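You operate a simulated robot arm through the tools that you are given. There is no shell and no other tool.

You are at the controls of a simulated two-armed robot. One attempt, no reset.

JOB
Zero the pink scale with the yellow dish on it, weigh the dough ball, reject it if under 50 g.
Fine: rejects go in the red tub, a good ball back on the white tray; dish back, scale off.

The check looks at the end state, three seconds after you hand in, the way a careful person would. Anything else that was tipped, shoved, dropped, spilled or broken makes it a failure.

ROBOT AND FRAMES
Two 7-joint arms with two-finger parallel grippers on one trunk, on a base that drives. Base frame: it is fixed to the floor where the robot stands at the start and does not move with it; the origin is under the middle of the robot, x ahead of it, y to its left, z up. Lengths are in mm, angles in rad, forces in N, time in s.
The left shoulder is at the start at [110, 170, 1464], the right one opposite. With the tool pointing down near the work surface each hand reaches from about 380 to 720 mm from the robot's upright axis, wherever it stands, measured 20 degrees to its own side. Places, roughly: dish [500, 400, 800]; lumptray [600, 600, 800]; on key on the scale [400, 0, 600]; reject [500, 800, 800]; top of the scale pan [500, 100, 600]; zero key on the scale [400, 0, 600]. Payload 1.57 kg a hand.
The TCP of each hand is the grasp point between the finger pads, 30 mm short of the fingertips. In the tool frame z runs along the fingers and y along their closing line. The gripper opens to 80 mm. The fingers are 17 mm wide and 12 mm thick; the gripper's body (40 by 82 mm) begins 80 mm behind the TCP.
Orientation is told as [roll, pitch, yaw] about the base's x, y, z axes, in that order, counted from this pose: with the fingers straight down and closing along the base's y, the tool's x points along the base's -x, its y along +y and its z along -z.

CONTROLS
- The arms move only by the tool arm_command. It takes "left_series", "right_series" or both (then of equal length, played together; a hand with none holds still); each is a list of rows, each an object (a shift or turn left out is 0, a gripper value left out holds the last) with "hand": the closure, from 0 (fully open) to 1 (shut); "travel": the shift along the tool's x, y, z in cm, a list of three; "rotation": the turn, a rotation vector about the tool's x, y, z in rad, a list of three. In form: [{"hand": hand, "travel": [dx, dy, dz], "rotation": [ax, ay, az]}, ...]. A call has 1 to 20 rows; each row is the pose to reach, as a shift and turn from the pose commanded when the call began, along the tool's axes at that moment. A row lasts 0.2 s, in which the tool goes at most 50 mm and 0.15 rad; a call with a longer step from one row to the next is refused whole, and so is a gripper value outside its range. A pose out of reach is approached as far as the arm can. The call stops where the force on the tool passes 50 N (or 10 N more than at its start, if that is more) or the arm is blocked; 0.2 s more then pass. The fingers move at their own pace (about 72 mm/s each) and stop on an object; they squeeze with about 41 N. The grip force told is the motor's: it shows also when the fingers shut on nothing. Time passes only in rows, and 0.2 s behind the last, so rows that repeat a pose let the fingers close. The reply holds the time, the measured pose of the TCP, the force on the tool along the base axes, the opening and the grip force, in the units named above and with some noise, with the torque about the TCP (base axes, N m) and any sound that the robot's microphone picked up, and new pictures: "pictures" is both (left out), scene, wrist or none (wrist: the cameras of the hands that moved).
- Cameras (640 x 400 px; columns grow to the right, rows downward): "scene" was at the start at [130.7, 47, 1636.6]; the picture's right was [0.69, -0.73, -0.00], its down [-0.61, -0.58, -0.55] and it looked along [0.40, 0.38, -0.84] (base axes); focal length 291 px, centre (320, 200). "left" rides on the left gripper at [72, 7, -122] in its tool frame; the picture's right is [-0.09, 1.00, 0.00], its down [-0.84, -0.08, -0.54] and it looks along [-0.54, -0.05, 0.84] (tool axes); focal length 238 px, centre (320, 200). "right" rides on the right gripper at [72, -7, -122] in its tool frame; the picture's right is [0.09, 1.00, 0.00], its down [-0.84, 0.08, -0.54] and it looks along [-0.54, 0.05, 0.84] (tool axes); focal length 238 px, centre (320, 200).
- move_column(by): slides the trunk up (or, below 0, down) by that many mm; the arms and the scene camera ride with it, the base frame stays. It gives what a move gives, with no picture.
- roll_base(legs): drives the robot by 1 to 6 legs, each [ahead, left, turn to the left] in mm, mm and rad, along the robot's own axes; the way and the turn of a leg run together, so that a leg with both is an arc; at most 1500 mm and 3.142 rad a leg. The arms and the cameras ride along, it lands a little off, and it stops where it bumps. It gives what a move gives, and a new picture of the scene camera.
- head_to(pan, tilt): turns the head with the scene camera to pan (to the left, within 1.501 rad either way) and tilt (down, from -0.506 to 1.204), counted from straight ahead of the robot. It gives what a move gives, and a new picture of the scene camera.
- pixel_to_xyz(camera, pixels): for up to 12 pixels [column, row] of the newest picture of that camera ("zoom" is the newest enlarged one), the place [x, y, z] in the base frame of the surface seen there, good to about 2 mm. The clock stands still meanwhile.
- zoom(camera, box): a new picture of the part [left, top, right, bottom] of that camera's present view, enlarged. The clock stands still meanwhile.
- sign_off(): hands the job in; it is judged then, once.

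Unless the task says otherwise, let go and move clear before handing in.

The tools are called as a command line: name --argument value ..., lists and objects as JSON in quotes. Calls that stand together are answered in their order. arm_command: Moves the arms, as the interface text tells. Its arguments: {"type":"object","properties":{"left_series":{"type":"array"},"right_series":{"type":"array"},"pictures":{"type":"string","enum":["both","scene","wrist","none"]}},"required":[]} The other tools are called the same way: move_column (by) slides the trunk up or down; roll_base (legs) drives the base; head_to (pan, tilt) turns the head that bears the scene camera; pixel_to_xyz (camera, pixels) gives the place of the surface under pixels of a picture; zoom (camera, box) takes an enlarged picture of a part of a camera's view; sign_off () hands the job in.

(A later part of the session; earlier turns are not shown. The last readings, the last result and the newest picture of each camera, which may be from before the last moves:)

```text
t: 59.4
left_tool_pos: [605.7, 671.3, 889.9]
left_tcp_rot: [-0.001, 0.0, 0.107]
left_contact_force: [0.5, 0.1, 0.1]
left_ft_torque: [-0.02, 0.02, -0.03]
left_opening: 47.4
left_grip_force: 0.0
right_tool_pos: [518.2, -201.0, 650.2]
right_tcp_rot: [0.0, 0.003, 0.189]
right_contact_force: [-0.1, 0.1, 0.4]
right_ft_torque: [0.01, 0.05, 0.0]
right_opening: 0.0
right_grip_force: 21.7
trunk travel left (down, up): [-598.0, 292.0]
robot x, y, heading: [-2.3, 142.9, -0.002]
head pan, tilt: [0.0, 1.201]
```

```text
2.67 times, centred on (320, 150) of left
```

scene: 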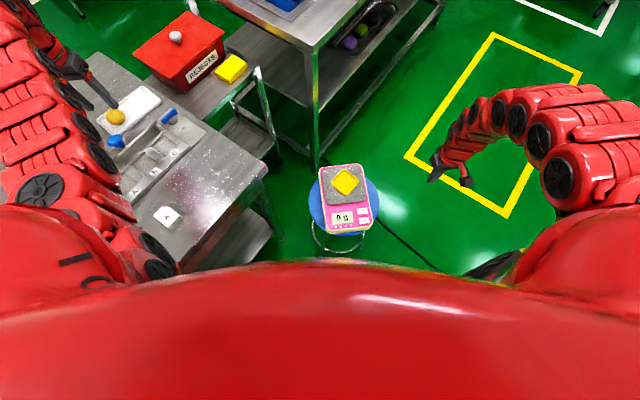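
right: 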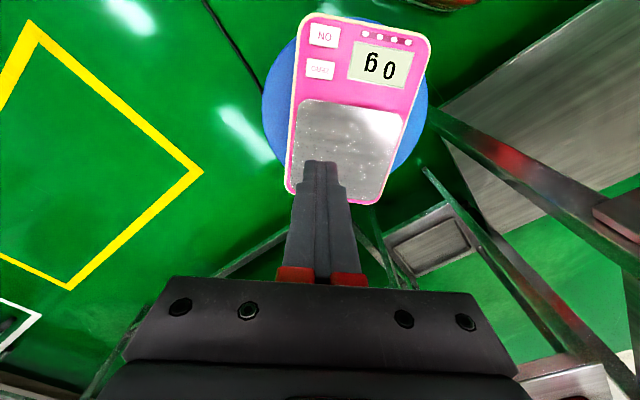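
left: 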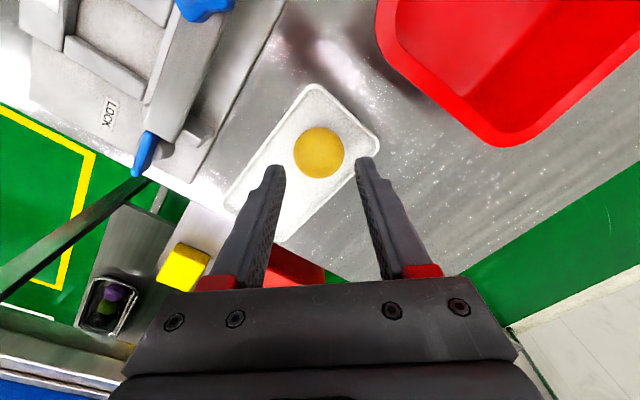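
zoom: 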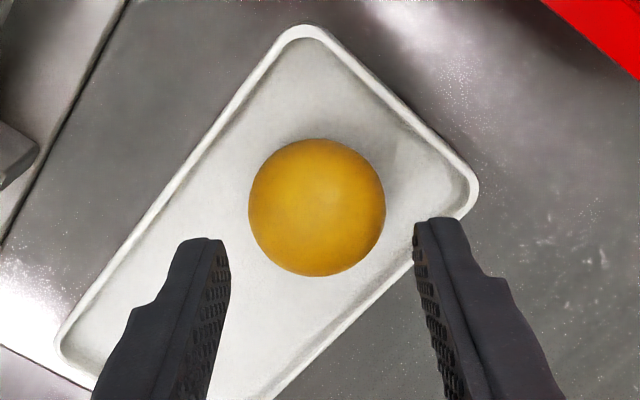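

The ball is centred between the fingers in y (column 318.5 vs axis 319.5). Verifying its x position with a few points.

pixel_to_xyz --camera "zoom" --pixels '[[316, 207], [252, 207], [383, 207], [316, 142], [316, 273], [316, 240], [270, 230], [360, 230], [316, 175], [475, 190], [300, 30], [440, 160]]'

```text
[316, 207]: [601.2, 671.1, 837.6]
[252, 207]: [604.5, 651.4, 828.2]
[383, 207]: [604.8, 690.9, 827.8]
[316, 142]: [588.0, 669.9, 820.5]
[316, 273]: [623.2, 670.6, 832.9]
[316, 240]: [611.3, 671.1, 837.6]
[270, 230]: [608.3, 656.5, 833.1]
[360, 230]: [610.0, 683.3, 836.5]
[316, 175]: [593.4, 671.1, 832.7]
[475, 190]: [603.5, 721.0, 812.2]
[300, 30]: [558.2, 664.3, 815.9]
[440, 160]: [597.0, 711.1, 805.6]
```

Ball refined: centre (606.7,671), width ≈43 mm. I'll open to 50 mm and lower straight down so the tips end ~5 mm above the tray floor.

arm_command --left_series '[{"hand": 0.375, "travel": [-0.1, 0, 1.5]}, {"travel": [-0.1, 0, 3]}, {"travel": [-0.1, 0, 4]}, {"travel": [-0.1, 0, 4.6]}, {"travel": [-0.1, 0, 5.1]}, {"travel": [-0.1, 0, 5.1]}]' --pictures "wrist"

zoom --camera "left" --box '[200, 75, 440, 225]'

```text
t: 60.8
left_tool_pos: [608.5, 669.9, 837.1]
left_tcp_rot: [0.0, 0.001, 0.106]
left_contact_force: [0.5, 0.3, -0.4]
left_ft_torque: [0.01, 0.02, 0.02]
left_opening: 50.1
left_grip_force: 0.1
right_tool_pos: [518.3, -200.4, 650.8]
right_tcp_rot: [0.0, 0.001, 0.187]
right_contact_force: [-0.2, 0.2, 0.9]
right_ft_torque: [0.01, 0.02, 0.03]
right_opening: 0.2
right_grip_force: 20.8
trunk travel left (down, up): [-598.0, 292.0]
robot x, y, heading: [1.1, 144.4, -0.002]
head pan, tilt: [0.0, 1.201]
```

left: 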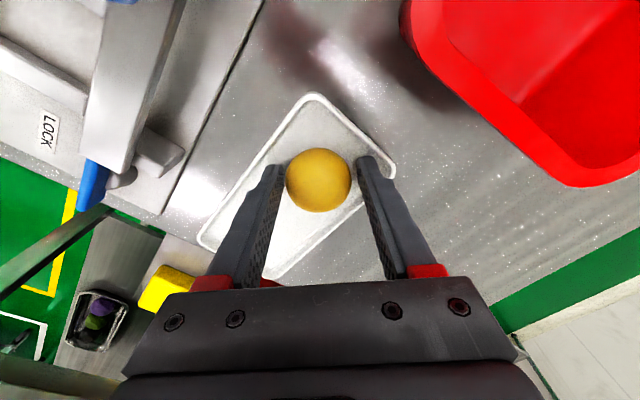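

```text
2.67 times, centred on (320, 150) of left
```

zoom: 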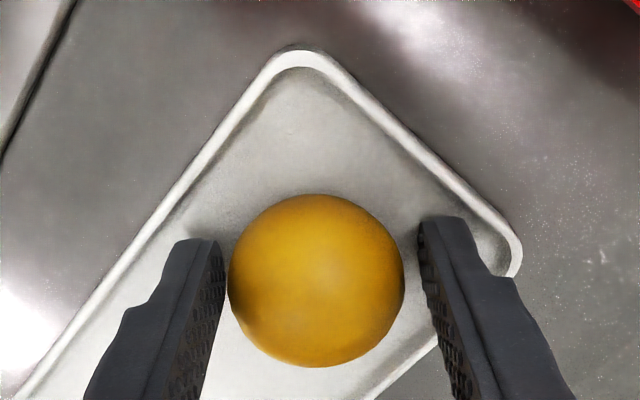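

The fingers straddle the ball inside the tray without contact. Closing gently to a limited width.

arm_command --left_series '[{"hand": 0.5}, {"hand": 0.5}, {"hand": 0.55}, {"hand": 0.55}]' --pictures "wrist"

```text
t: 61.8
left_tool_pos: [606.2, 671.2, 837.3]
left_tcp_rot: [0.0, -0.002, 0.106]
left_contact_force: [0.6, -0.1, 0.1]
left_ft_torque: [-0.01, 0.01, 0.0]
left_opening: 39.6
left_grip_force: 40.6
right_tool_pos: [518.6, -201.5, 651.3]
right_tcp_rot: [0.0, 0.003, 0.189]
right_contact_force: [0.6, -0.5, -0.1]
right_ft_torque: [0.02, 0.02, 0.0]
right_opening: 0.3
right_grip_force: 21.6
trunk travel left (down, up): [-598.0, 292.0]
robot x, y, heading: [-2.7, 139.8, -0.001]
head pan, tilt: [0.0, 1.201]
```

left: 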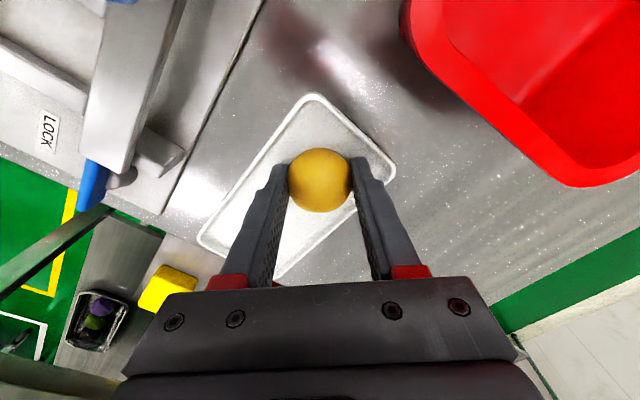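

Ball gripped (opening 39.6 mm, 40.6 N). Lifting it 83 mm and checking.

arm_command --left_series '[{"travel": [0, 0, -1]}, {"travel": [0, 0, -3]}, {"travel": [0, 0, -6]}, {"travel": [0, 0, -8.3]}, {"travel": [0, 0, -8.3]}]' --pictures "wrist"

```text
t: 63.0
left_tool_pos: [608.7, 670.1, 919.0]
left_tcp_rot: [-0.002, 0.0, 0.107]
left_contact_force: [0.4, -0.6, -1.0]
left_ft_torque: [0.0, -0.01, -0.04]
left_opening: 39.7
left_grip_force: 40.5
right_tool_pos: [516.8, -201.5, 649.7]
right_tcp_rot: [0.0, 0.002, 0.189]
right_contact_force: [0.1, -0.7, 0.4]
right_ft_torque: [0.01, -0.04, -0.01]
right_opening: 0.1
right_grip_force: 20.8
trunk travel left (down, up): [-598.0, 292.0]
robot x, y, heading: [-2.2, 142.9, -0.001]
head pan, tilt: [0.0, 1.201]
```

left: 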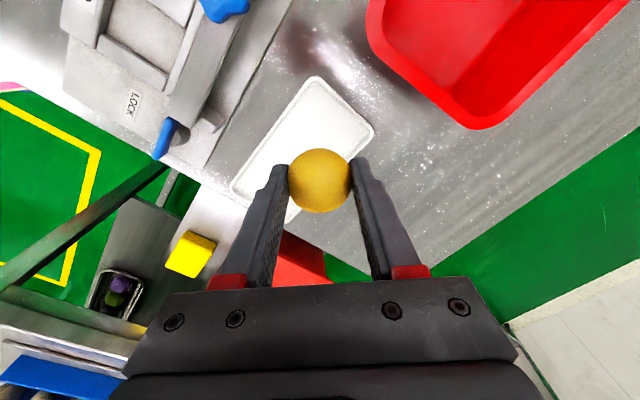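

The ball is held firmly, tray empty at (310,150). Carrying it around over to the scale, then coming down to z≈800 over the dish.

arm_command --left_series '[{"travel": [-0.45, -3.9, 0]}, {"travel": [-0.9, -7.8, 0]}, {"travel": [-1.35, -11.7, 0]}, {"travel": [-1.8, -15.6, 0]}, {"travel": [-2.25, -19.4, 0]}, {"travel": [-1.76, -24, 0]}, {"travel": [-1.27, -28.6, 0]}, {"travel": [-0.78, -33.1, 0]}, {"travel": [-0.3, -37.7, 0]}, {"travel": [0.19, -42.3, 0]}, {"travel": [0.87, -45.6, 2]}, {"travel": [1.55, -48.9, 4]}, {"travel": [2.24, -52.1, 6]}, {"travel": [5.9, -54.7, 8]}, {"travel": [9.6, -57.2, 10]}, {"travel": [13.3, -59.8, 12]}, {"travel": [13.3, -59.8, 12]}]' --pictures "both"

```text
t: 66.6
left_tool_pos: [537.5, 61.6, 798.2]
left_tcp_rot: [-0.001, 0.002, 0.106]
left_contact_force: [0.3, 1.0, -0.4]
left_ft_torque: [-0.03, 0.01, 0.01]
left_opening: 39.2
left_grip_force: 41.5
right_tool_pos: [517.4, -201.0, 650.7]
right_tcp_rot: [0.0, 0.002, 0.188]
right_contact_force: [-0.5, 0.2, -0.2]
right_ft_torque: [0.01, -0.01, 0.01]
right_opening: 0.1
right_grip_force: 21.6
trunk travel left (down, up): [-598.0, 292.0]
robot x, y, heading: [1.9, 138.6, -0.001]
head pan, tilt: [0.0, 1.201]
```

scene: 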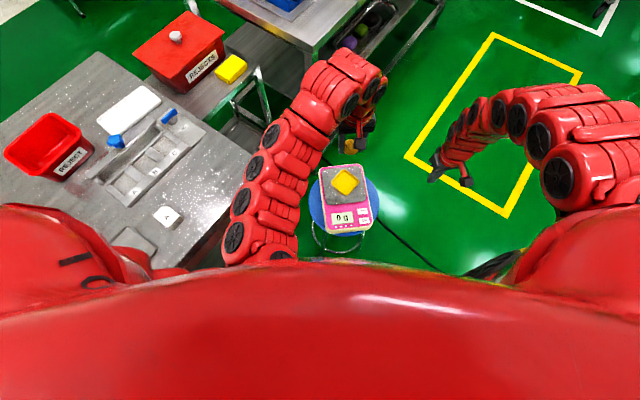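
left: 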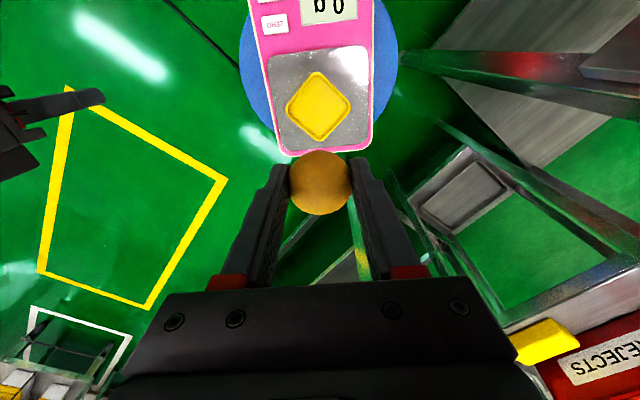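

The ball is above the scale; the dish is seen at (319,106). I'll measure its corners to set the ball down at its centre.

zoom --camera "left" --box '[240, 30, 400, 130]'

pixel_to_xyz --camera "zoom" --pixels '[[315, 172], [440, 310], [315, 435], [185, 305], [318, 300], [250, 235], [380, 235], [250, 375], [380, 380]]'

```text
4.00 times, centred on (320, 80) of left
```

zoom: 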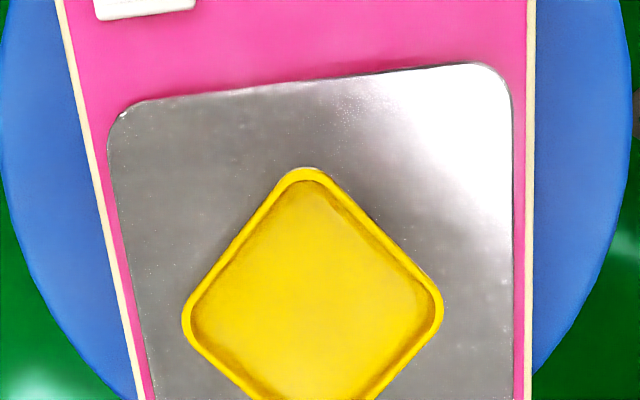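

```text
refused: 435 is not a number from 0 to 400
```

pixel_to_xyz --camera "zoom" --pixels '[[305, 172], [438, 305], [187, 318], [318, 300], [250, 235], [375, 235], [220, 375], [400, 365], [130, 115], [490, 85]]'

pixel_to_xyz --camera "left" --pixels '[[316, 74], [351, 106], [287, 109], [322, 139], [319, 106], [302, 92], [334, 90], [304, 126], [337, 123]]'

```text
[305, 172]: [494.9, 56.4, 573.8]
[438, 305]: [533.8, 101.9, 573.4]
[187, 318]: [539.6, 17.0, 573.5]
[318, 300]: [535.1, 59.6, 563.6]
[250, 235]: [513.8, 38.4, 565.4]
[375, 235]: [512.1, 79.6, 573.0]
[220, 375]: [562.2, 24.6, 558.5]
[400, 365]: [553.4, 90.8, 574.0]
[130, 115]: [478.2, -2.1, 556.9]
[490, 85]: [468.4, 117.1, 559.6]
```

```text
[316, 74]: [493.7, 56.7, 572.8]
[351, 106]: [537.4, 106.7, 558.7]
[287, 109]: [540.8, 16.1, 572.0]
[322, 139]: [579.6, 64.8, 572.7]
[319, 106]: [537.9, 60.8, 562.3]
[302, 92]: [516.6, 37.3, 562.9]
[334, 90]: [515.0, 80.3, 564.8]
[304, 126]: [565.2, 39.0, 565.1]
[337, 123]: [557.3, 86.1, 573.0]
```

Dish centre on the pan is (537,60), directly below the ball. Lowering to ~12 mm above the dish floor.

arm_command --left_series '[{"travel": [0, -0.1, 4]}, {"travel": [0, -0.1, 8]}, {"travel": [0, -0.1, 12]}, {"travel": [0, -0.1, 16]}, {"travel": [0, -0.1, 18]}, {"travel": [0, -0.1, 18.8]}, {"travel": [0, -0.1, 18.8]}]' --pictures "wrist"

zoom --camera "left" --box '[200, 75, 440, 225]'

```text
t: 68.2
left_tool_pos: [539.1, 61.0, 611.7]
left_tcp_rot: [0.0, 0.001, 0.108]
left_contact_force: [-0.7, 0.8, -0.6]
left_ft_torque: [0.0, -0.01, 0.02]
left_opening: 39.4
left_grip_force: 41.2
right_tool_pos: [517.9, -200.9, 650.8]
right_tcp_rot: [-0.002, 0.001, 0.187]
right_contact_force: [0.7, 0.2, -0.1]
right_ft_torque: [0.05, 0.0, -0.02]
right_opening: 0.0
right_grip_force: 21.7
trunk travel left (down, up): [-598.0, 292.0]
robot x, y, heading: [1.1, 145.2, -0.0]
head pan, tilt: [0.0, 1.201]
```

left: 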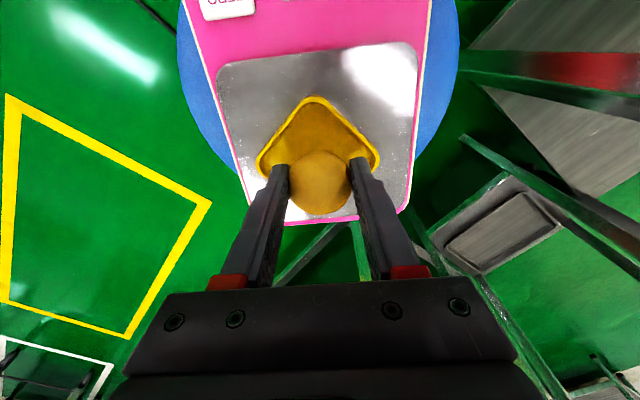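

```text
2.67 times, centred on (320, 150) of left
```

zoom: 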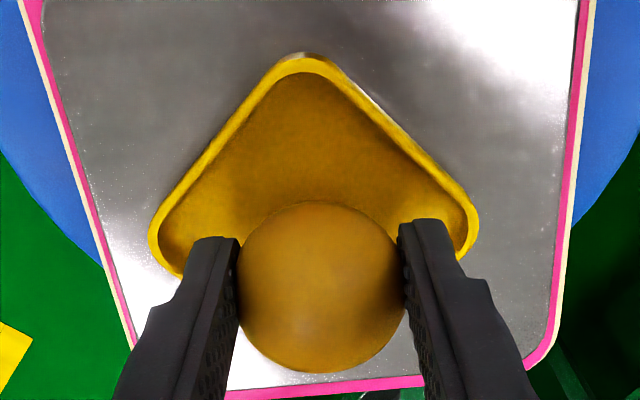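

The tips are inside the dish outline (tips at (280,165),(360,160)). Lowering the last ~12 mm in small steps.

arm_command --left_series '[{"travel": [0, 0, 0.5]}, {"travel": [0, 0, 0.9]}, {"travel": [0, 0, 1.2]}, {"travel": [0, 0, 1.2]}]' --pictures "both"

zoom --camera "scene" --box '[310, 150, 400, 240]'

```text
t: 69.2
left_tool_pos: [538.4, 60.5, 600.1]
left_tcp_rot: [0.001, 0.0, 0.107]
left_contact_force: [-0.8, 0.2, -1.2]
left_ft_torque: [0.01, 0.01, -0.01]
left_opening: 39.5
left_grip_force: 41.5
right_tool_pos: [519.3, -201.7, 650.8]
right_tcp_rot: [-0.002, 0.002, 0.187]
right_contact_force: [-0.2, -0.1, -1.0]
right_ft_torque: [0.0, 0.02, -0.01]
right_opening: 0.0
right_grip_force: 21.4
trunk travel left (down, up): [-598.0, 292.0]
robot x, y, heading: [2.0, 147.6, -0.002]
head pan, tilt: [0.0, 1.201]
```

scene: 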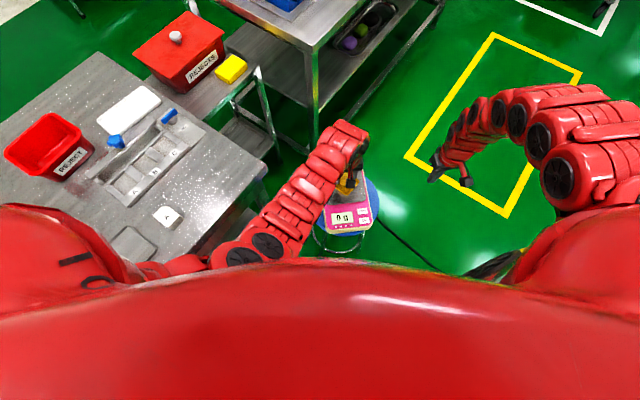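
left: 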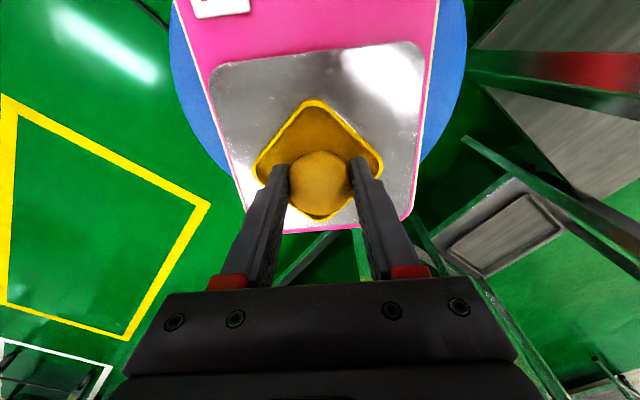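

```text
4.44 times, centred on (355, 195) of scene
```

zoom: 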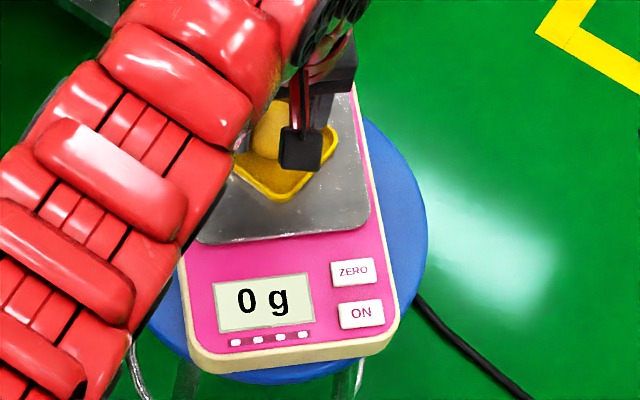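

The display is readable from the scene camera and still shows "0 g". Going down 1–3 mm more until the reading changes.

arm_command --left_series '[{"travel": [0, 0, 0.1]}, {"travel": [0, 0, 0.2]}, {"travel": [0, 0, 0.2]}]' --pictures "none"

zoom --camera "scene" --box '[310, 150, 400, 240]'

```text
t: 70.0
left_tool_pos: [539.1, 60.4, 599.3]
left_tcp_rot: [0.0, 0.001, 0.106]
left_contact_force: [0.2, -0.4, -0.6]
left_ft_torque: [-0.03, -0.02, -0.02]
left_opening: 39.7
left_grip_force: 40.3
right_tool_pos: [518.5, -200.3, 650.5]
right_tcp_rot: [0.001, 0.001, 0.187]
right_contact_force: [0.6, 0.1, -0.1]
right_ft_torque: [-0.03, -0.01, 0.02]
right_opening: 0.0
right_grip_force: 21.5
trunk travel left (down, up): [-598.0, 292.0]
robot x, y, heading: [4.2, 139.3, -0.003]
head pan, tilt: [0.0, 1.201]
```

```text
4.44 times, centred on (355, 195) of scene
```

zoom: 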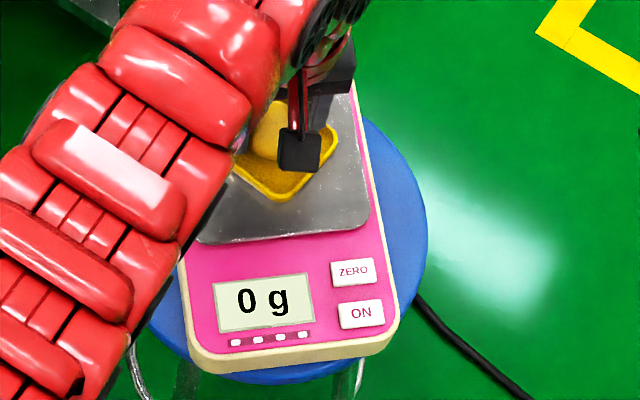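

Still no contact. Two more millimetres.

arm_command --left_series '[{"travel": [0, 0, 0.1]}, {"travel": [0, 0, 0.15]}, {"travel": [0, 0, 0.15]}]' --pictures "none"

zoom --camera "scene" --box '[310, 150, 400, 240]'

```text
t: 70.8
left_tool_pos: [538.5, 60.8, 597.9]
left_tcp_rot: [-0.002, 0.001, 0.107]
left_contact_force: [0.0, -0.2, 0.0]
left_ft_torque: [0.01, 0.01, 0.0]
left_opening: 39.6
left_grip_force: 40.8
right_tool_pos: [518.1, -201.7, 649.6]
right_tcp_rot: [-0.001, 0.002, 0.187]
right_contact_force: [-0.1, 0.2, 0.8]
right_ft_torque: [0.01, 0.03, -0.01]
right_opening: 0.0
right_grip_force: 21.5
trunk travel left (down, up): [-598.0, 292.0]
robot x, y, heading: [1.7, 142.8, 0.0]
head pan, tilt: [0.0, 1.201]
```

```text
4.44 times, centred on (355, 195) of scene
```

zoom: 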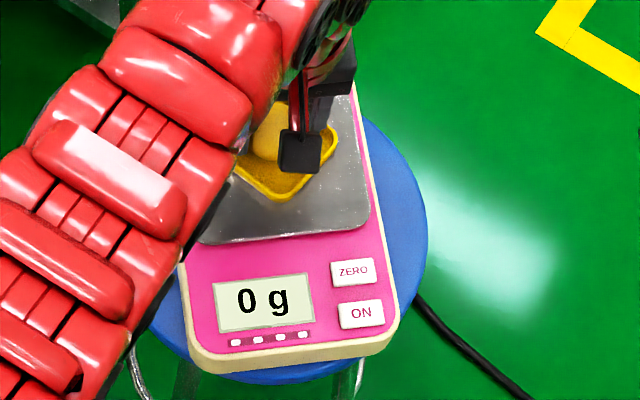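

Less than ~2 mm to go; that's close enough. Releasing by opening to ~46 mm so the fingers stay clear of the dish walls.

arm_command --left_series '[{"hand": 0.47}, {"hand": 0.44}, {"hand": 0.43}, {"hand": 0.43}]' --pictures "wrist"

zoom --camera "left" --box '[200, 75, 440, 225]'

zoom --camera "scene" --box '[310, 150, 400, 240]'

```text
t: 71.8
left_tool_pos: [538.6, 60.7, 597.7]
left_tcp_rot: [0.001, 0.001, 0.105]
left_contact_force: [-0.9, -0.8, 0.6]
left_ft_torque: [0.01, 0.01, -0.03]
left_opening: 45.6
left_grip_force: 0.0
right_tool_pos: [518.2, -201.4, 651.0]
right_tcp_rot: [0.0, 0.002, 0.186]
right_contact_force: [-0.4, 0.4, 0.5]
right_ft_torque: [-0.02, 0.0, 0.01]
right_opening: 0.0
right_grip_force: 21.1
trunk travel left (down, up): [-598.0, 292.0]
robot x, y, heading: [-1.5, 141.4, 0.003]
head pan, tilt: [0.0, 1.201]
```

left: 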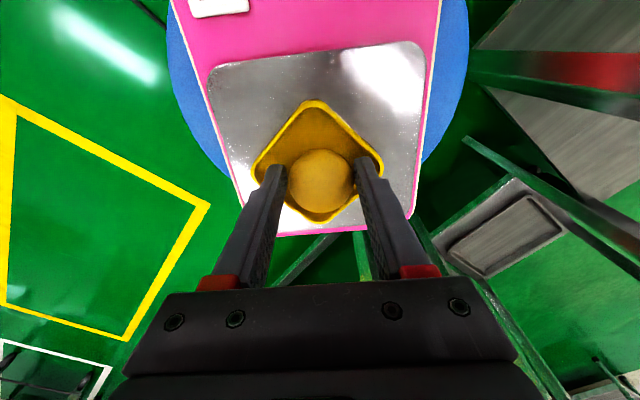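

```text
2.67 times, centred on (320, 150) of left
```

zoom: 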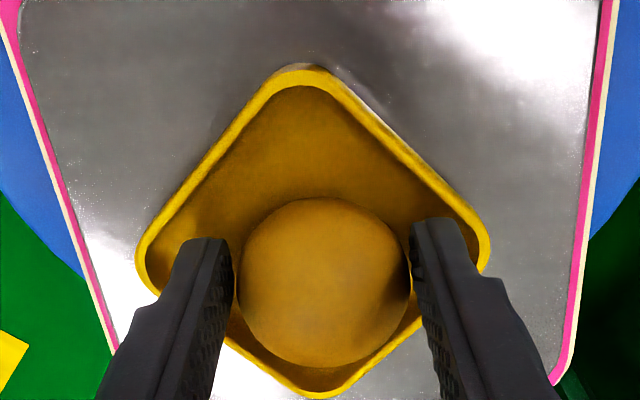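

```text
4.44 times, centred on (355, 195) of scene
```

zoom: 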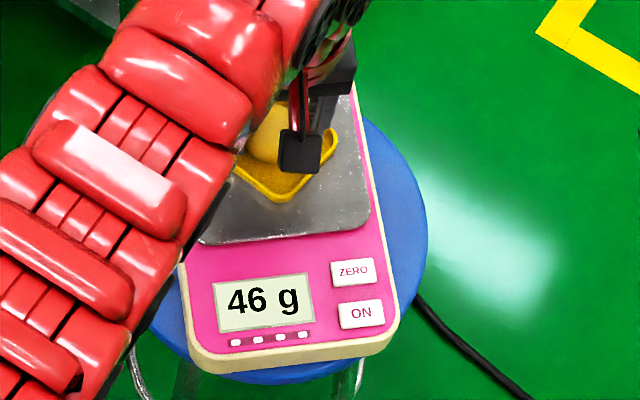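

The display shows 46 g with the fingers open. I'll lift clear and let it settle before trusting it.

arm_command --left_series '[{"travel": [0, 0, -1]}, {"travel": [0, 0, -3]}, {"travel": [0, 0, -6]}, {"travel": [0, 0, -9]}, {"travel": [0, 0, -9]}, {"travel": [0, 0, -9]}, {"travel": [0, 0, -9]}]' --pictures "both"

zoom --camera "scene" --box '[310, 150, 400, 240]'

zoom --camera "left" --box '[200, 0, 440, 150]'

```text
t: 73.4
left_tool_pos: [538.9, 61.0, 687.3]
left_tcp_rot: [-0.001, 0.001, 0.106]
left_contact_force: [-0.3, 0.1, 0.4]
left_ft_torque: [0.01, 0.0, -0.02]
left_opening: 45.6
left_grip_force: 0.0
right_tool_pos: [518.1, -200.8, 651.5]
right_tcp_rot: [0.001, 0.001, 0.189]
right_contact_force: [0.2, -0.1, 0.1]
right_ft_torque: [0.0, -0.01, -0.02]
right_opening: 0.0
right_grip_force: 21.3
trunk travel left (down, up): [-598.0, 292.0]
robot x, y, heading: [-0.2, 140.5, -0.001]
head pan, tilt: [0.0, 1.201]
```

scene: 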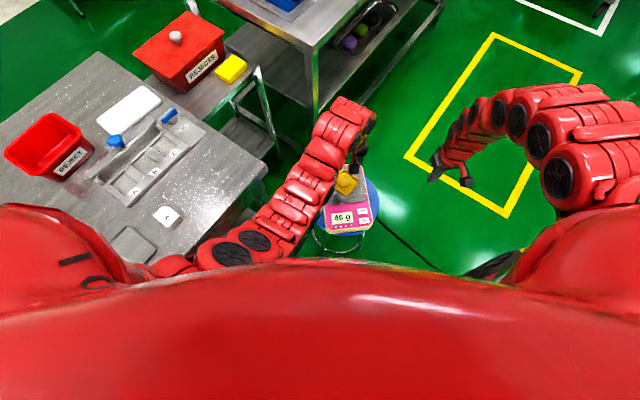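
left: 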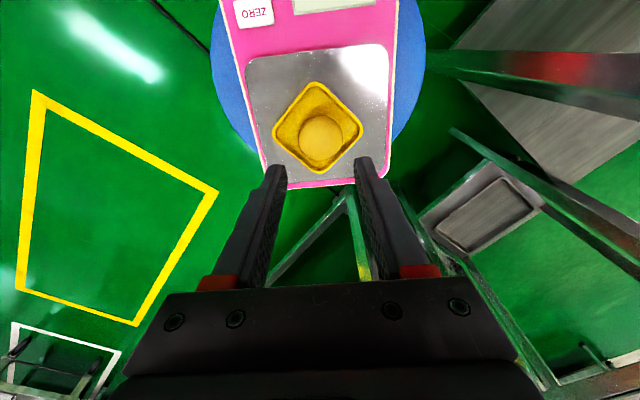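

```text
4.44 times, centred on (355, 195) of scene
```

zoom: 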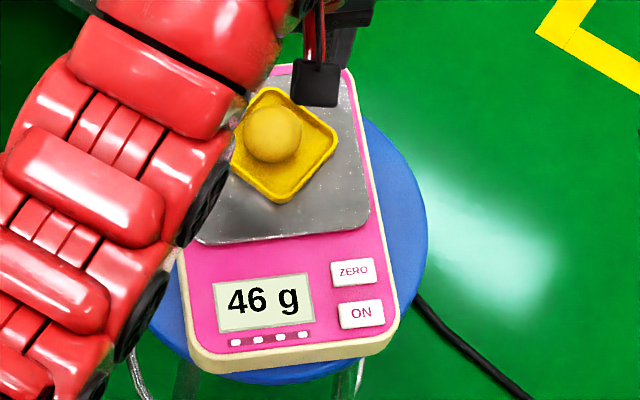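

```text
2.67 times, centred on (320, 75) of left
```

zoom: 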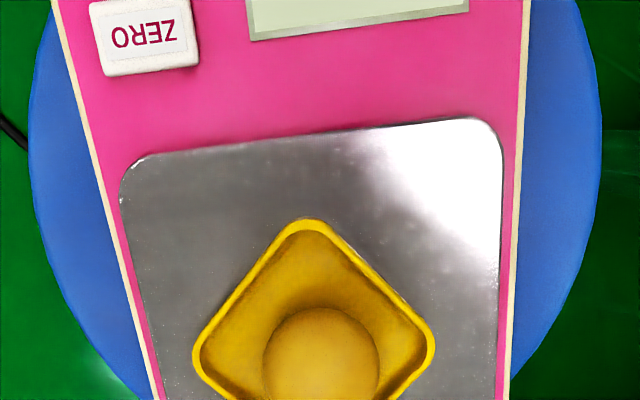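

A steady 46 g: under 50 g, so it's a reject and goes into the open red REJECT tub. First I'll check the ball's position in the dish and the tub's geometry.

pixel_to_xyz --camera "left" --pixels '[[321, 135], [321, 145], [321, 120], [300, 140], [342, 140], [321, 157]]'

zoom --camera "scene" --box '[0, 80, 180, 220]'

pixel_to_xyz --camera "scene" --pixels '[[6, 150], [48, 114], [80, 133], [92, 152], [60, 178], [45, 145], [50, 150], [40, 160], [70, 150], [25, 140], [62, 165], [35, 175]]'

```text
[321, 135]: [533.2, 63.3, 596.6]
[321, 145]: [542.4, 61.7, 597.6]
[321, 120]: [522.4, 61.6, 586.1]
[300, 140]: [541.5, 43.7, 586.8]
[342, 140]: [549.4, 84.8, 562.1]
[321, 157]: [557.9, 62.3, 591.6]
```

```text
2.86 times, centred on (90, 150) of scene
```

zoom: 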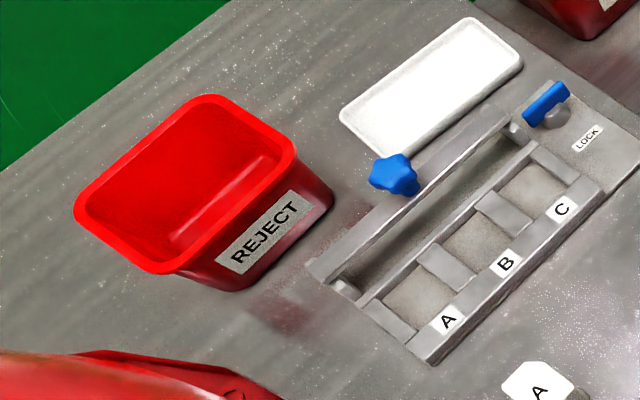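

```text
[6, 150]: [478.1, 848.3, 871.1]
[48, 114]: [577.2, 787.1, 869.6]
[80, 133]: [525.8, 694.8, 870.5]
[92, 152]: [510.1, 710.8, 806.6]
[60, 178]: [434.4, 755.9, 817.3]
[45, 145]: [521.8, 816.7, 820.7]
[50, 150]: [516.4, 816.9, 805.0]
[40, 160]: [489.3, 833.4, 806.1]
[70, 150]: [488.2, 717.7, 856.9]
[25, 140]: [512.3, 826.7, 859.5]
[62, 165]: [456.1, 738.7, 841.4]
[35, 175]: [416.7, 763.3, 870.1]
```

The tub's rim is at z≈870; I'll refine its corners and floor from the zoom.

pixel_to_xyz --camera "zoom" --pixels '[[80, 210], [205, 100], [290, 152], [160, 268], [140, 152], [250, 122], [230, 210], [115, 240], [180, 190], [195, 205], [150, 200], [240, 165]]'

```text
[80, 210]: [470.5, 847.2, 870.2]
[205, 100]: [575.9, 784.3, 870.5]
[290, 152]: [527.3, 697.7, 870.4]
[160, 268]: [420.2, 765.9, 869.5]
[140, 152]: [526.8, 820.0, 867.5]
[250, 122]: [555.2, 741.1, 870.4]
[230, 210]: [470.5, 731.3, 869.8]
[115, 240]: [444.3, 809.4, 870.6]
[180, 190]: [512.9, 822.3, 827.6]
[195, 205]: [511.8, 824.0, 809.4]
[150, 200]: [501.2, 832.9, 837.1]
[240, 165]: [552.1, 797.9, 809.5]
```

Tub rim centre is (498,774), 123×99 mm, within the left hand's reach without driving. Ball in dish is centred near (540.5,62). I'll go back down over it.

arm_command --left_series '[{"hand": 0.41, "travel": [-0.15, 0.05, 2]}, {"travel": [-0.15, 0.05, 5]}, {"travel": [-0.15, 0.05, 7]}, {"travel": [-0.15, 0.05, 8]}, {"travel": [-0.15, 0.05, 8.9]}, {"travel": [-0.15, 0.05, 8.9]}]' --pictures "wrist"

zoom --camera "left" --box '[200, 75, 440, 225]'

```text
t: 74.8
left_tool_pos: [541.2, 63.0, 597.5]
left_tcp_rot: [0.0, 0.0, 0.106]
left_contact_force: [0.2, -0.3, 0.5]
left_ft_torque: [-0.03, -0.03, 0.01]
left_opening: 47.4
left_grip_force: 0.1
right_tool_pos: [517.8, -201.1, 651.2]
right_tcp_rot: [-0.001, 0.003, 0.187]
right_contact_force: [-0.1, -0.4, 0.1]
right_ft_torque: [-0.01, 0.03, 0.01]
right_opening: 0.1
right_grip_force: 21.6
trunk travel left (down, up): [-598.0, 292.0]
robot x, y, heading: [0.0, 142.3, -0.001]
head pan, tilt: [0.0, 1.201]
```

left: 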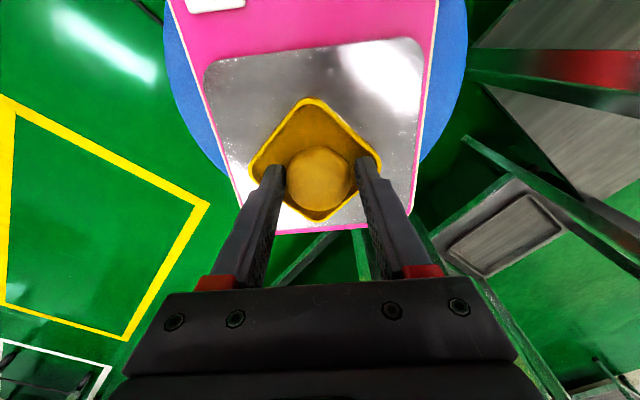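

```text
2.67 times, centred on (320, 150) of left
```

zoom: 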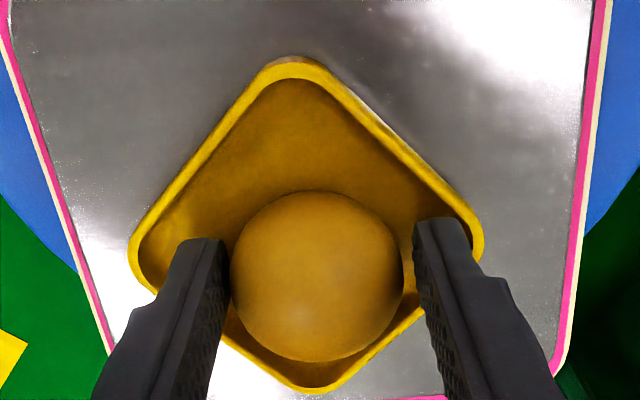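

Fingers straddle the ball inside the dish. Closing gently.

arm_command --left_series '[{"hand": 0.5}, {"hand": 0.53}, {"hand": 0.55}, {"hand": 0.55}]' --pictures "none"

arm_command --left_series '[{"travel": [0, 0, -1]}, {"travel": [0, 0, -3]}, {"travel": [0, 0, -6]}, {"travel": [0, 0, -6]}]' --pictures "wrist"

zoom --camera "scene" --box '[310, 150, 400, 240]'

```text
t: 75.8
left_tool_pos: [540.8, 63.1, 597.7]
left_tcp_rot: [0.001, -0.001, 0.106]
left_contact_force: [-0.8, 0.0, 0.0]
left_ft_torque: [-0.04, 0.01, 0.01]
left_opening: 39.8
left_grip_force: 40.4
right_tool_pos: [518.3, -201.0, 650.7]
right_tcp_rot: [0.0, 0.001, 0.187]
right_contact_force: [0.3, -1.1, -0.2]
right_ft_torque: [0.0, 0.0, 0.04]
right_opening: 0.0
right_grip_force: 21.4
trunk travel left (down, up): [-598.0, 292.0]
robot x, y, heading: [0.6, 140.2, -0.002]
head pan, tilt: [0.0, 1.201]
```

```text
t: 76.8
left_tool_pos: [540.2, 61.2, 656.2]
left_tcp_rot: [-0.001, 0.0, 0.106]
left_contact_force: [-0.7, -0.5, -0.3]
left_ft_torque: [0.0, 0.02, 0.03]
left_opening: 39.6
left_grip_force: 40.9
right_tool_pos: [518.5, -201.4, 650.8]
right_tcp_rot: [-0.001, 0.002, 0.189]
right_contact_force: [0.3, -0.6, 0.1]
right_ft_torque: [-0.01, 0.01, -0.01]
right_opening: 0.0
right_grip_force: 21.5
trunk travel left (down, up): [-598.0, 292.0]
robot x, y, heading: [-2.0, 142.8, 0.005]
head pan, tilt: [0.0, 1.201]
```

left: 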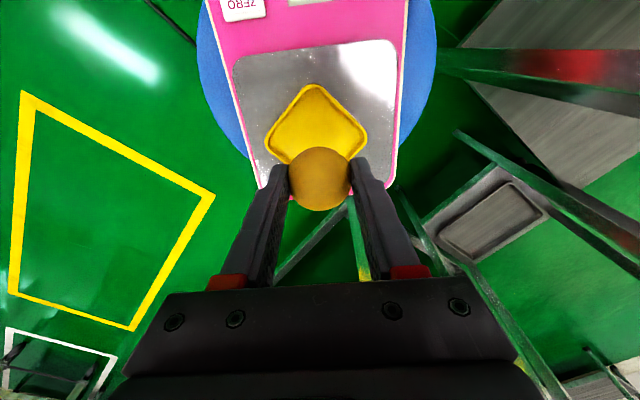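

```text
4.44 times, centred on (355, 195) of scene
```

zoom: 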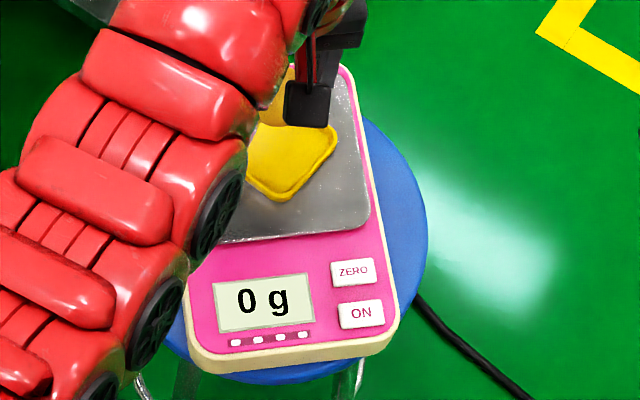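

The display returned to 0 g after lifting the ball, confirming 46 g. Carrying the ball up and around toward the red tub.

arm_command --left_series '[{"travel": [0, 0, -4.8]}, {"travel": [0, 0, -9.6]}, {"travel": [0, 0, -14.3]}, {"travel": [-2.7, 1.9, -15.9]}, {"travel": [-5.4, 3.85, -17.4]}, {"travel": [-8.1, 5.8, -18.9]}, {"travel": [-10.8, 7.7, -20.4]}, {"travel": [-11.5, 11, -22.7]}, {"travel": [-12.2, 14.25, -25.1]}, {"travel": [-12.9, 17.5, -27.4]}, {"travel": [-13.4, 22.1, -27.6]}, {"travel": [-13.9, 26.7, -27.8]}, {"travel": [-14.3, 31.2, -28]}, {"travel": [-14.8, 35.8, -28.2]}, {"travel": [-15.3, 40.4, -28.4]}, {"travel": [-15.3, 40.4, -28.4]}]' --pictures "both"

```text
t: 80.2
left_tool_pos: [649.6, 481.9, 941.4]
left_tcp_rot: [0.0, 0.001, 0.106]
left_contact_force: [-0.6, -0.7, 0.0]
left_ft_torque: [0.0, 0.0, -0.01]
left_opening: 39.6
left_grip_force: 41.1
right_tool_pos: [517.7, -200.7, 649.8]
right_tcp_rot: [0.001, 0.002, 0.188]
right_contact_force: [-1.1, 0.1, -0.3]
right_ft_torque: [0.02, -0.01, 0.01]
right_opening: 0.0
right_grip_force: 21.8
trunk travel left (down, up): [-598.0, 292.0]
robot x, y, heading: [0.9, 142.6, 0.004]
head pan, tilt: [0.0, 1.201]
```

scene: 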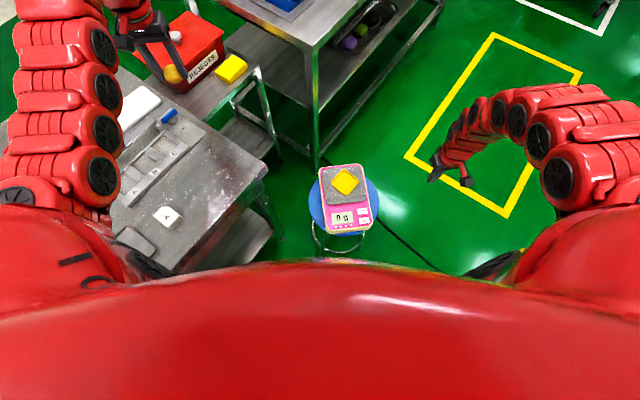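
left: 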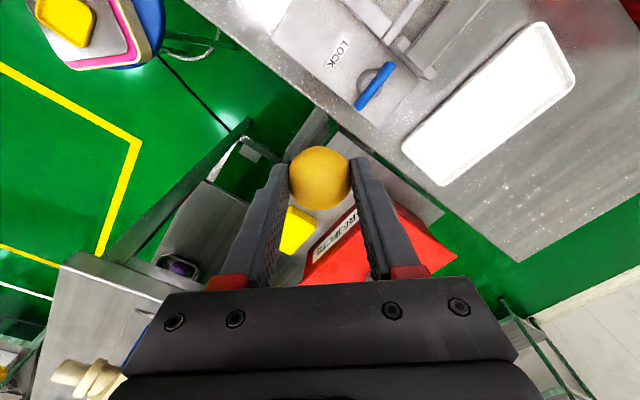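

Ball still held (39.6 mm, 41 N). Continuing over the tray side to above the tub's centre at z≈950.

arm_command --left_series '[{"travel": [0.67, 4.32, -0.3]}, {"travel": [1.34, 8.64, -0.6]}, {"travel": [2.0, 12.96, -1]}, {"travel": [2.68, 17.28, -1]}, {"travel": [5.0, 20.6, -1]}, {"travel": [7.3, 24.0, -1]}, {"travel": [9.6, 27.4, -1]}, {"travel": [11.95, 30.7, -1]}, {"travel": [11.95, 30.7, -1]}]' --pictures "both"

zoom --camera "left" --box '[160, 30, 480, 230]'

```text
t: 82.2
left_tool_pos: [497.0, 771.0, 952.2]
left_tcp_rot: [0.0, 0.001, 0.106]
left_contact_force: [-0.3, -0.2, -0.1]
left_ft_torque: [0.01, 0.01, -0.02]
left_opening: 39.5
left_grip_force: 40.6
right_tool_pos: [518.2, -200.7, 650.1]
right_tcp_rot: [0.001, 0.001, 0.188]
right_contact_force: [0.2, -0.3, -0.1]
right_ft_torque: [0.01, 0.01, -0.03]
right_opening: 0.2
right_grip_force: 21.0
trunk travel left (down, up): [-598.0, 292.0]
robot x, y, heading: [-1.5, 144.0, 0.001]
head pan, tilt: [0.0, 1.201]
```

scene: 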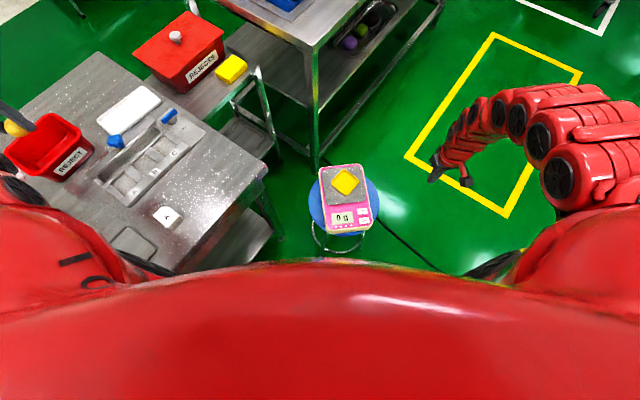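
left: 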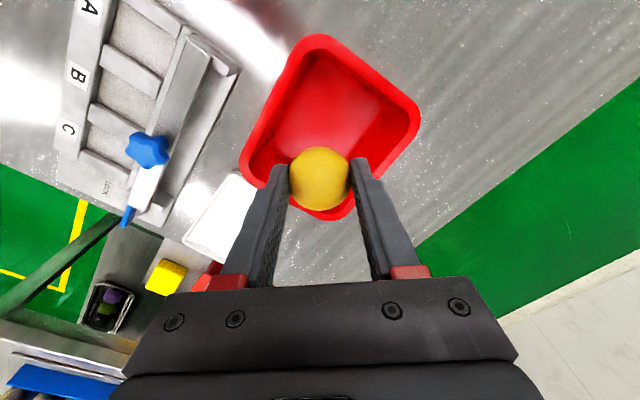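

```text
2.00 times, centred on (320, 130) of left
```

zoom: 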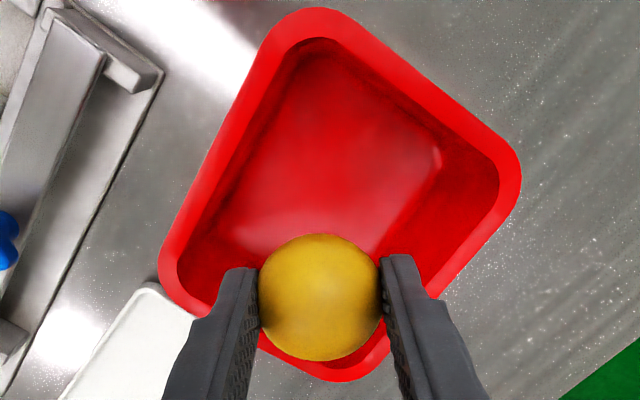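

Measuring the tub's rim and floor from directly above to check the ball lands well inside.

pixel_to_xyz --camera "zoom" --pixels '[[310, 20], [510, 175], [335, 370], [170, 270], [310, 150], [250, 220], [400, 210], [420, 90], [230, 130], [330, 60], [435, 160], [450, 260]]'

```text
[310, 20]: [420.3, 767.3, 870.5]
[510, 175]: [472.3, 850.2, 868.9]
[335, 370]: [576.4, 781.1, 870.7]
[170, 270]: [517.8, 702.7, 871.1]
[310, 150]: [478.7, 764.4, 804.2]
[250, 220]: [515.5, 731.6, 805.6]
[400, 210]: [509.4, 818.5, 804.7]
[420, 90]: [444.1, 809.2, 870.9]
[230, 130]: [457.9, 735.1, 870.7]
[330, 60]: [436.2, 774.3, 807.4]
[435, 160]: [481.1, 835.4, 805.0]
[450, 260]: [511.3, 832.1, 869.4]
```

Tub centre (497,775), floor 804.5, ball right over it. Lowering into the tub to about 5 mm above its floor.

arm_command --left_series '[{"travel": [0, 0.4, 3]}, {"travel": [0, 0.4, 6]}, {"travel": [0, 0.4, 8.5]}, {"travel": [0, 0.4, 10]}, {"travel": [0, 0.4, 10.8]}, {"travel": [0, 0.4, 10.8]}]' --pictures "wrist"

```text
t: 83.6
left_tool_pos: [496.2, 776.6, 844.3]
left_tcp_rot: [0.0, 0.001, 0.105]
left_contact_force: [-1.2, 0.4, 0.3]
left_ft_torque: [0.0, 0.02, 0.0]
left_opening: 39.3
left_grip_force: 41.2
right_tool_pos: [518.6, -201.9, 649.2]
right_tcp_rot: [0.0, 0.002, 0.186]
right_contact_force: [0.5, 0.8, 0.6]
right_ft_torque: [-0.03, -0.03, -0.02]
right_opening: 0.1
right_grip_force: 20.8
trunk travel left (down, up): [-598.0, 292.0]
robot x, y, heading: [0.8, 143.6, -0.004]
head pan, tilt: [0.0, 1.201]
```

left: 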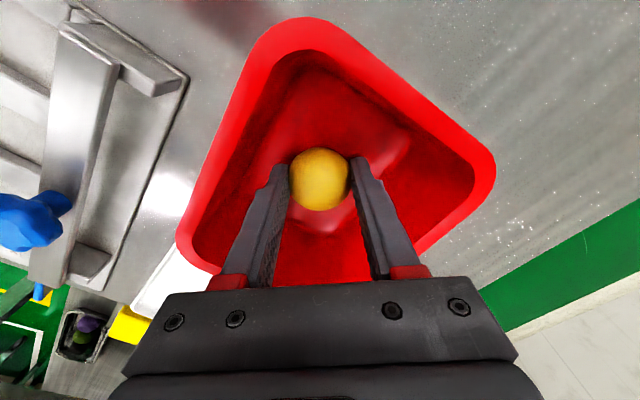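

The ball is inside the tub just above its floor. A couple of millimetres more, then release to 50 mm.

arm_command --left_series '[{"travel": [0, 0, 0.2]}, {"travel": [0, 0, 0.3]}, {"hand": 0.47, "travel": [0, 0, 0.3]}, {"hand": 0.42, "travel": [0, 0, 0.3]}, {"hand": 0.4, "travel": [0, 0, 0.3]}, {"hand": 0.4, "travel": [0, 0, 0.3]}]' --pictures "wrist"

```text
t: 85.0
left_tool_pos: [496.7, 776.5, 840.4]
left_tcp_rot: [0.0, 0.001, 0.107]
left_contact_force: [-0.2, 0.1, -0.4]
left_ft_torque: [0.0, -0.03, 0.02]
left_opening: 48.0
left_grip_force: 0.1
right_tool_pos: [518.1, -201.1, 650.8]
right_tcp_rot: [0.001, 0.003, 0.187]
right_contact_force: [-0.7, 0.0, 0.1]
right_ft_torque: [-0.01, 0.02, -0.01]
right_opening: 0.1
right_grip_force: 21.9
trunk travel left (down, up): [-598.0, 292.0]
robot x, y, heading: [2.0, 139.3, -0.003]
head pan, tilt: [0.0, 1.201]
```

left: 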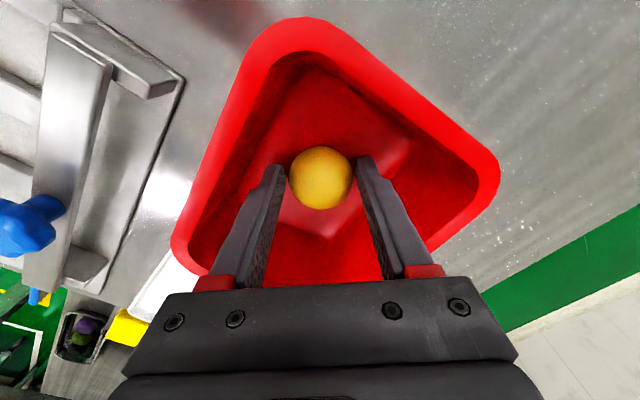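

The fingers are open around the ball. Lifting straight out of the tub.

arm_command --left_series '[{"travel": [0, 0, -2]}, {"travel": [0, 0, -5]}, {"travel": [0, 0, -9]}, {"travel": [0, 0, -12.5]}, {"travel": [0, 0, -12.5]}]' --pictures "wrist"

```text
t: 86.2
left_tool_pos: [496.7, 777.8, 964.7]
left_tcp_rot: [-0.002, 0.003, 0.107]
left_contact_force: [-0.1, -0.3, -0.1]
left_ft_torque: [-0.05, 0.02, 0.01]
left_opening: 48.0
left_grip_force: 0.0
right_tool_pos: [519.2, -200.7, 650.3]
right_tcp_rot: [0.001, 0.002, 0.186]
right_contact_force: [0.2, -0.5, 0.5]
right_ft_torque: [0.02, 0.01, 0.02]
right_opening: 0.1
right_grip_force: 20.8
trunk travel left (down, up): [-598.0, 292.0]
robot x, y, heading: [0.7, 139.7, -0.002]
head pan, tilt: [0.0, 1.201]
```

left: 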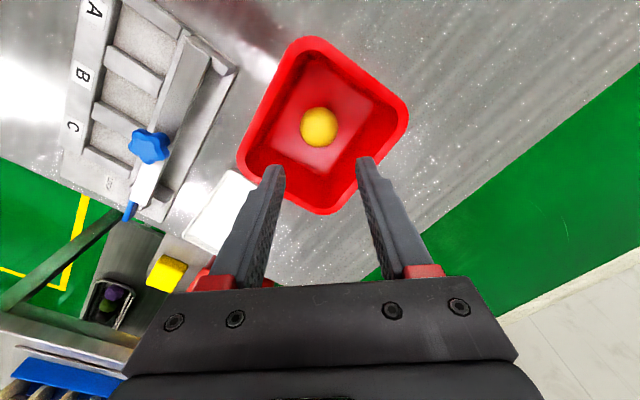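

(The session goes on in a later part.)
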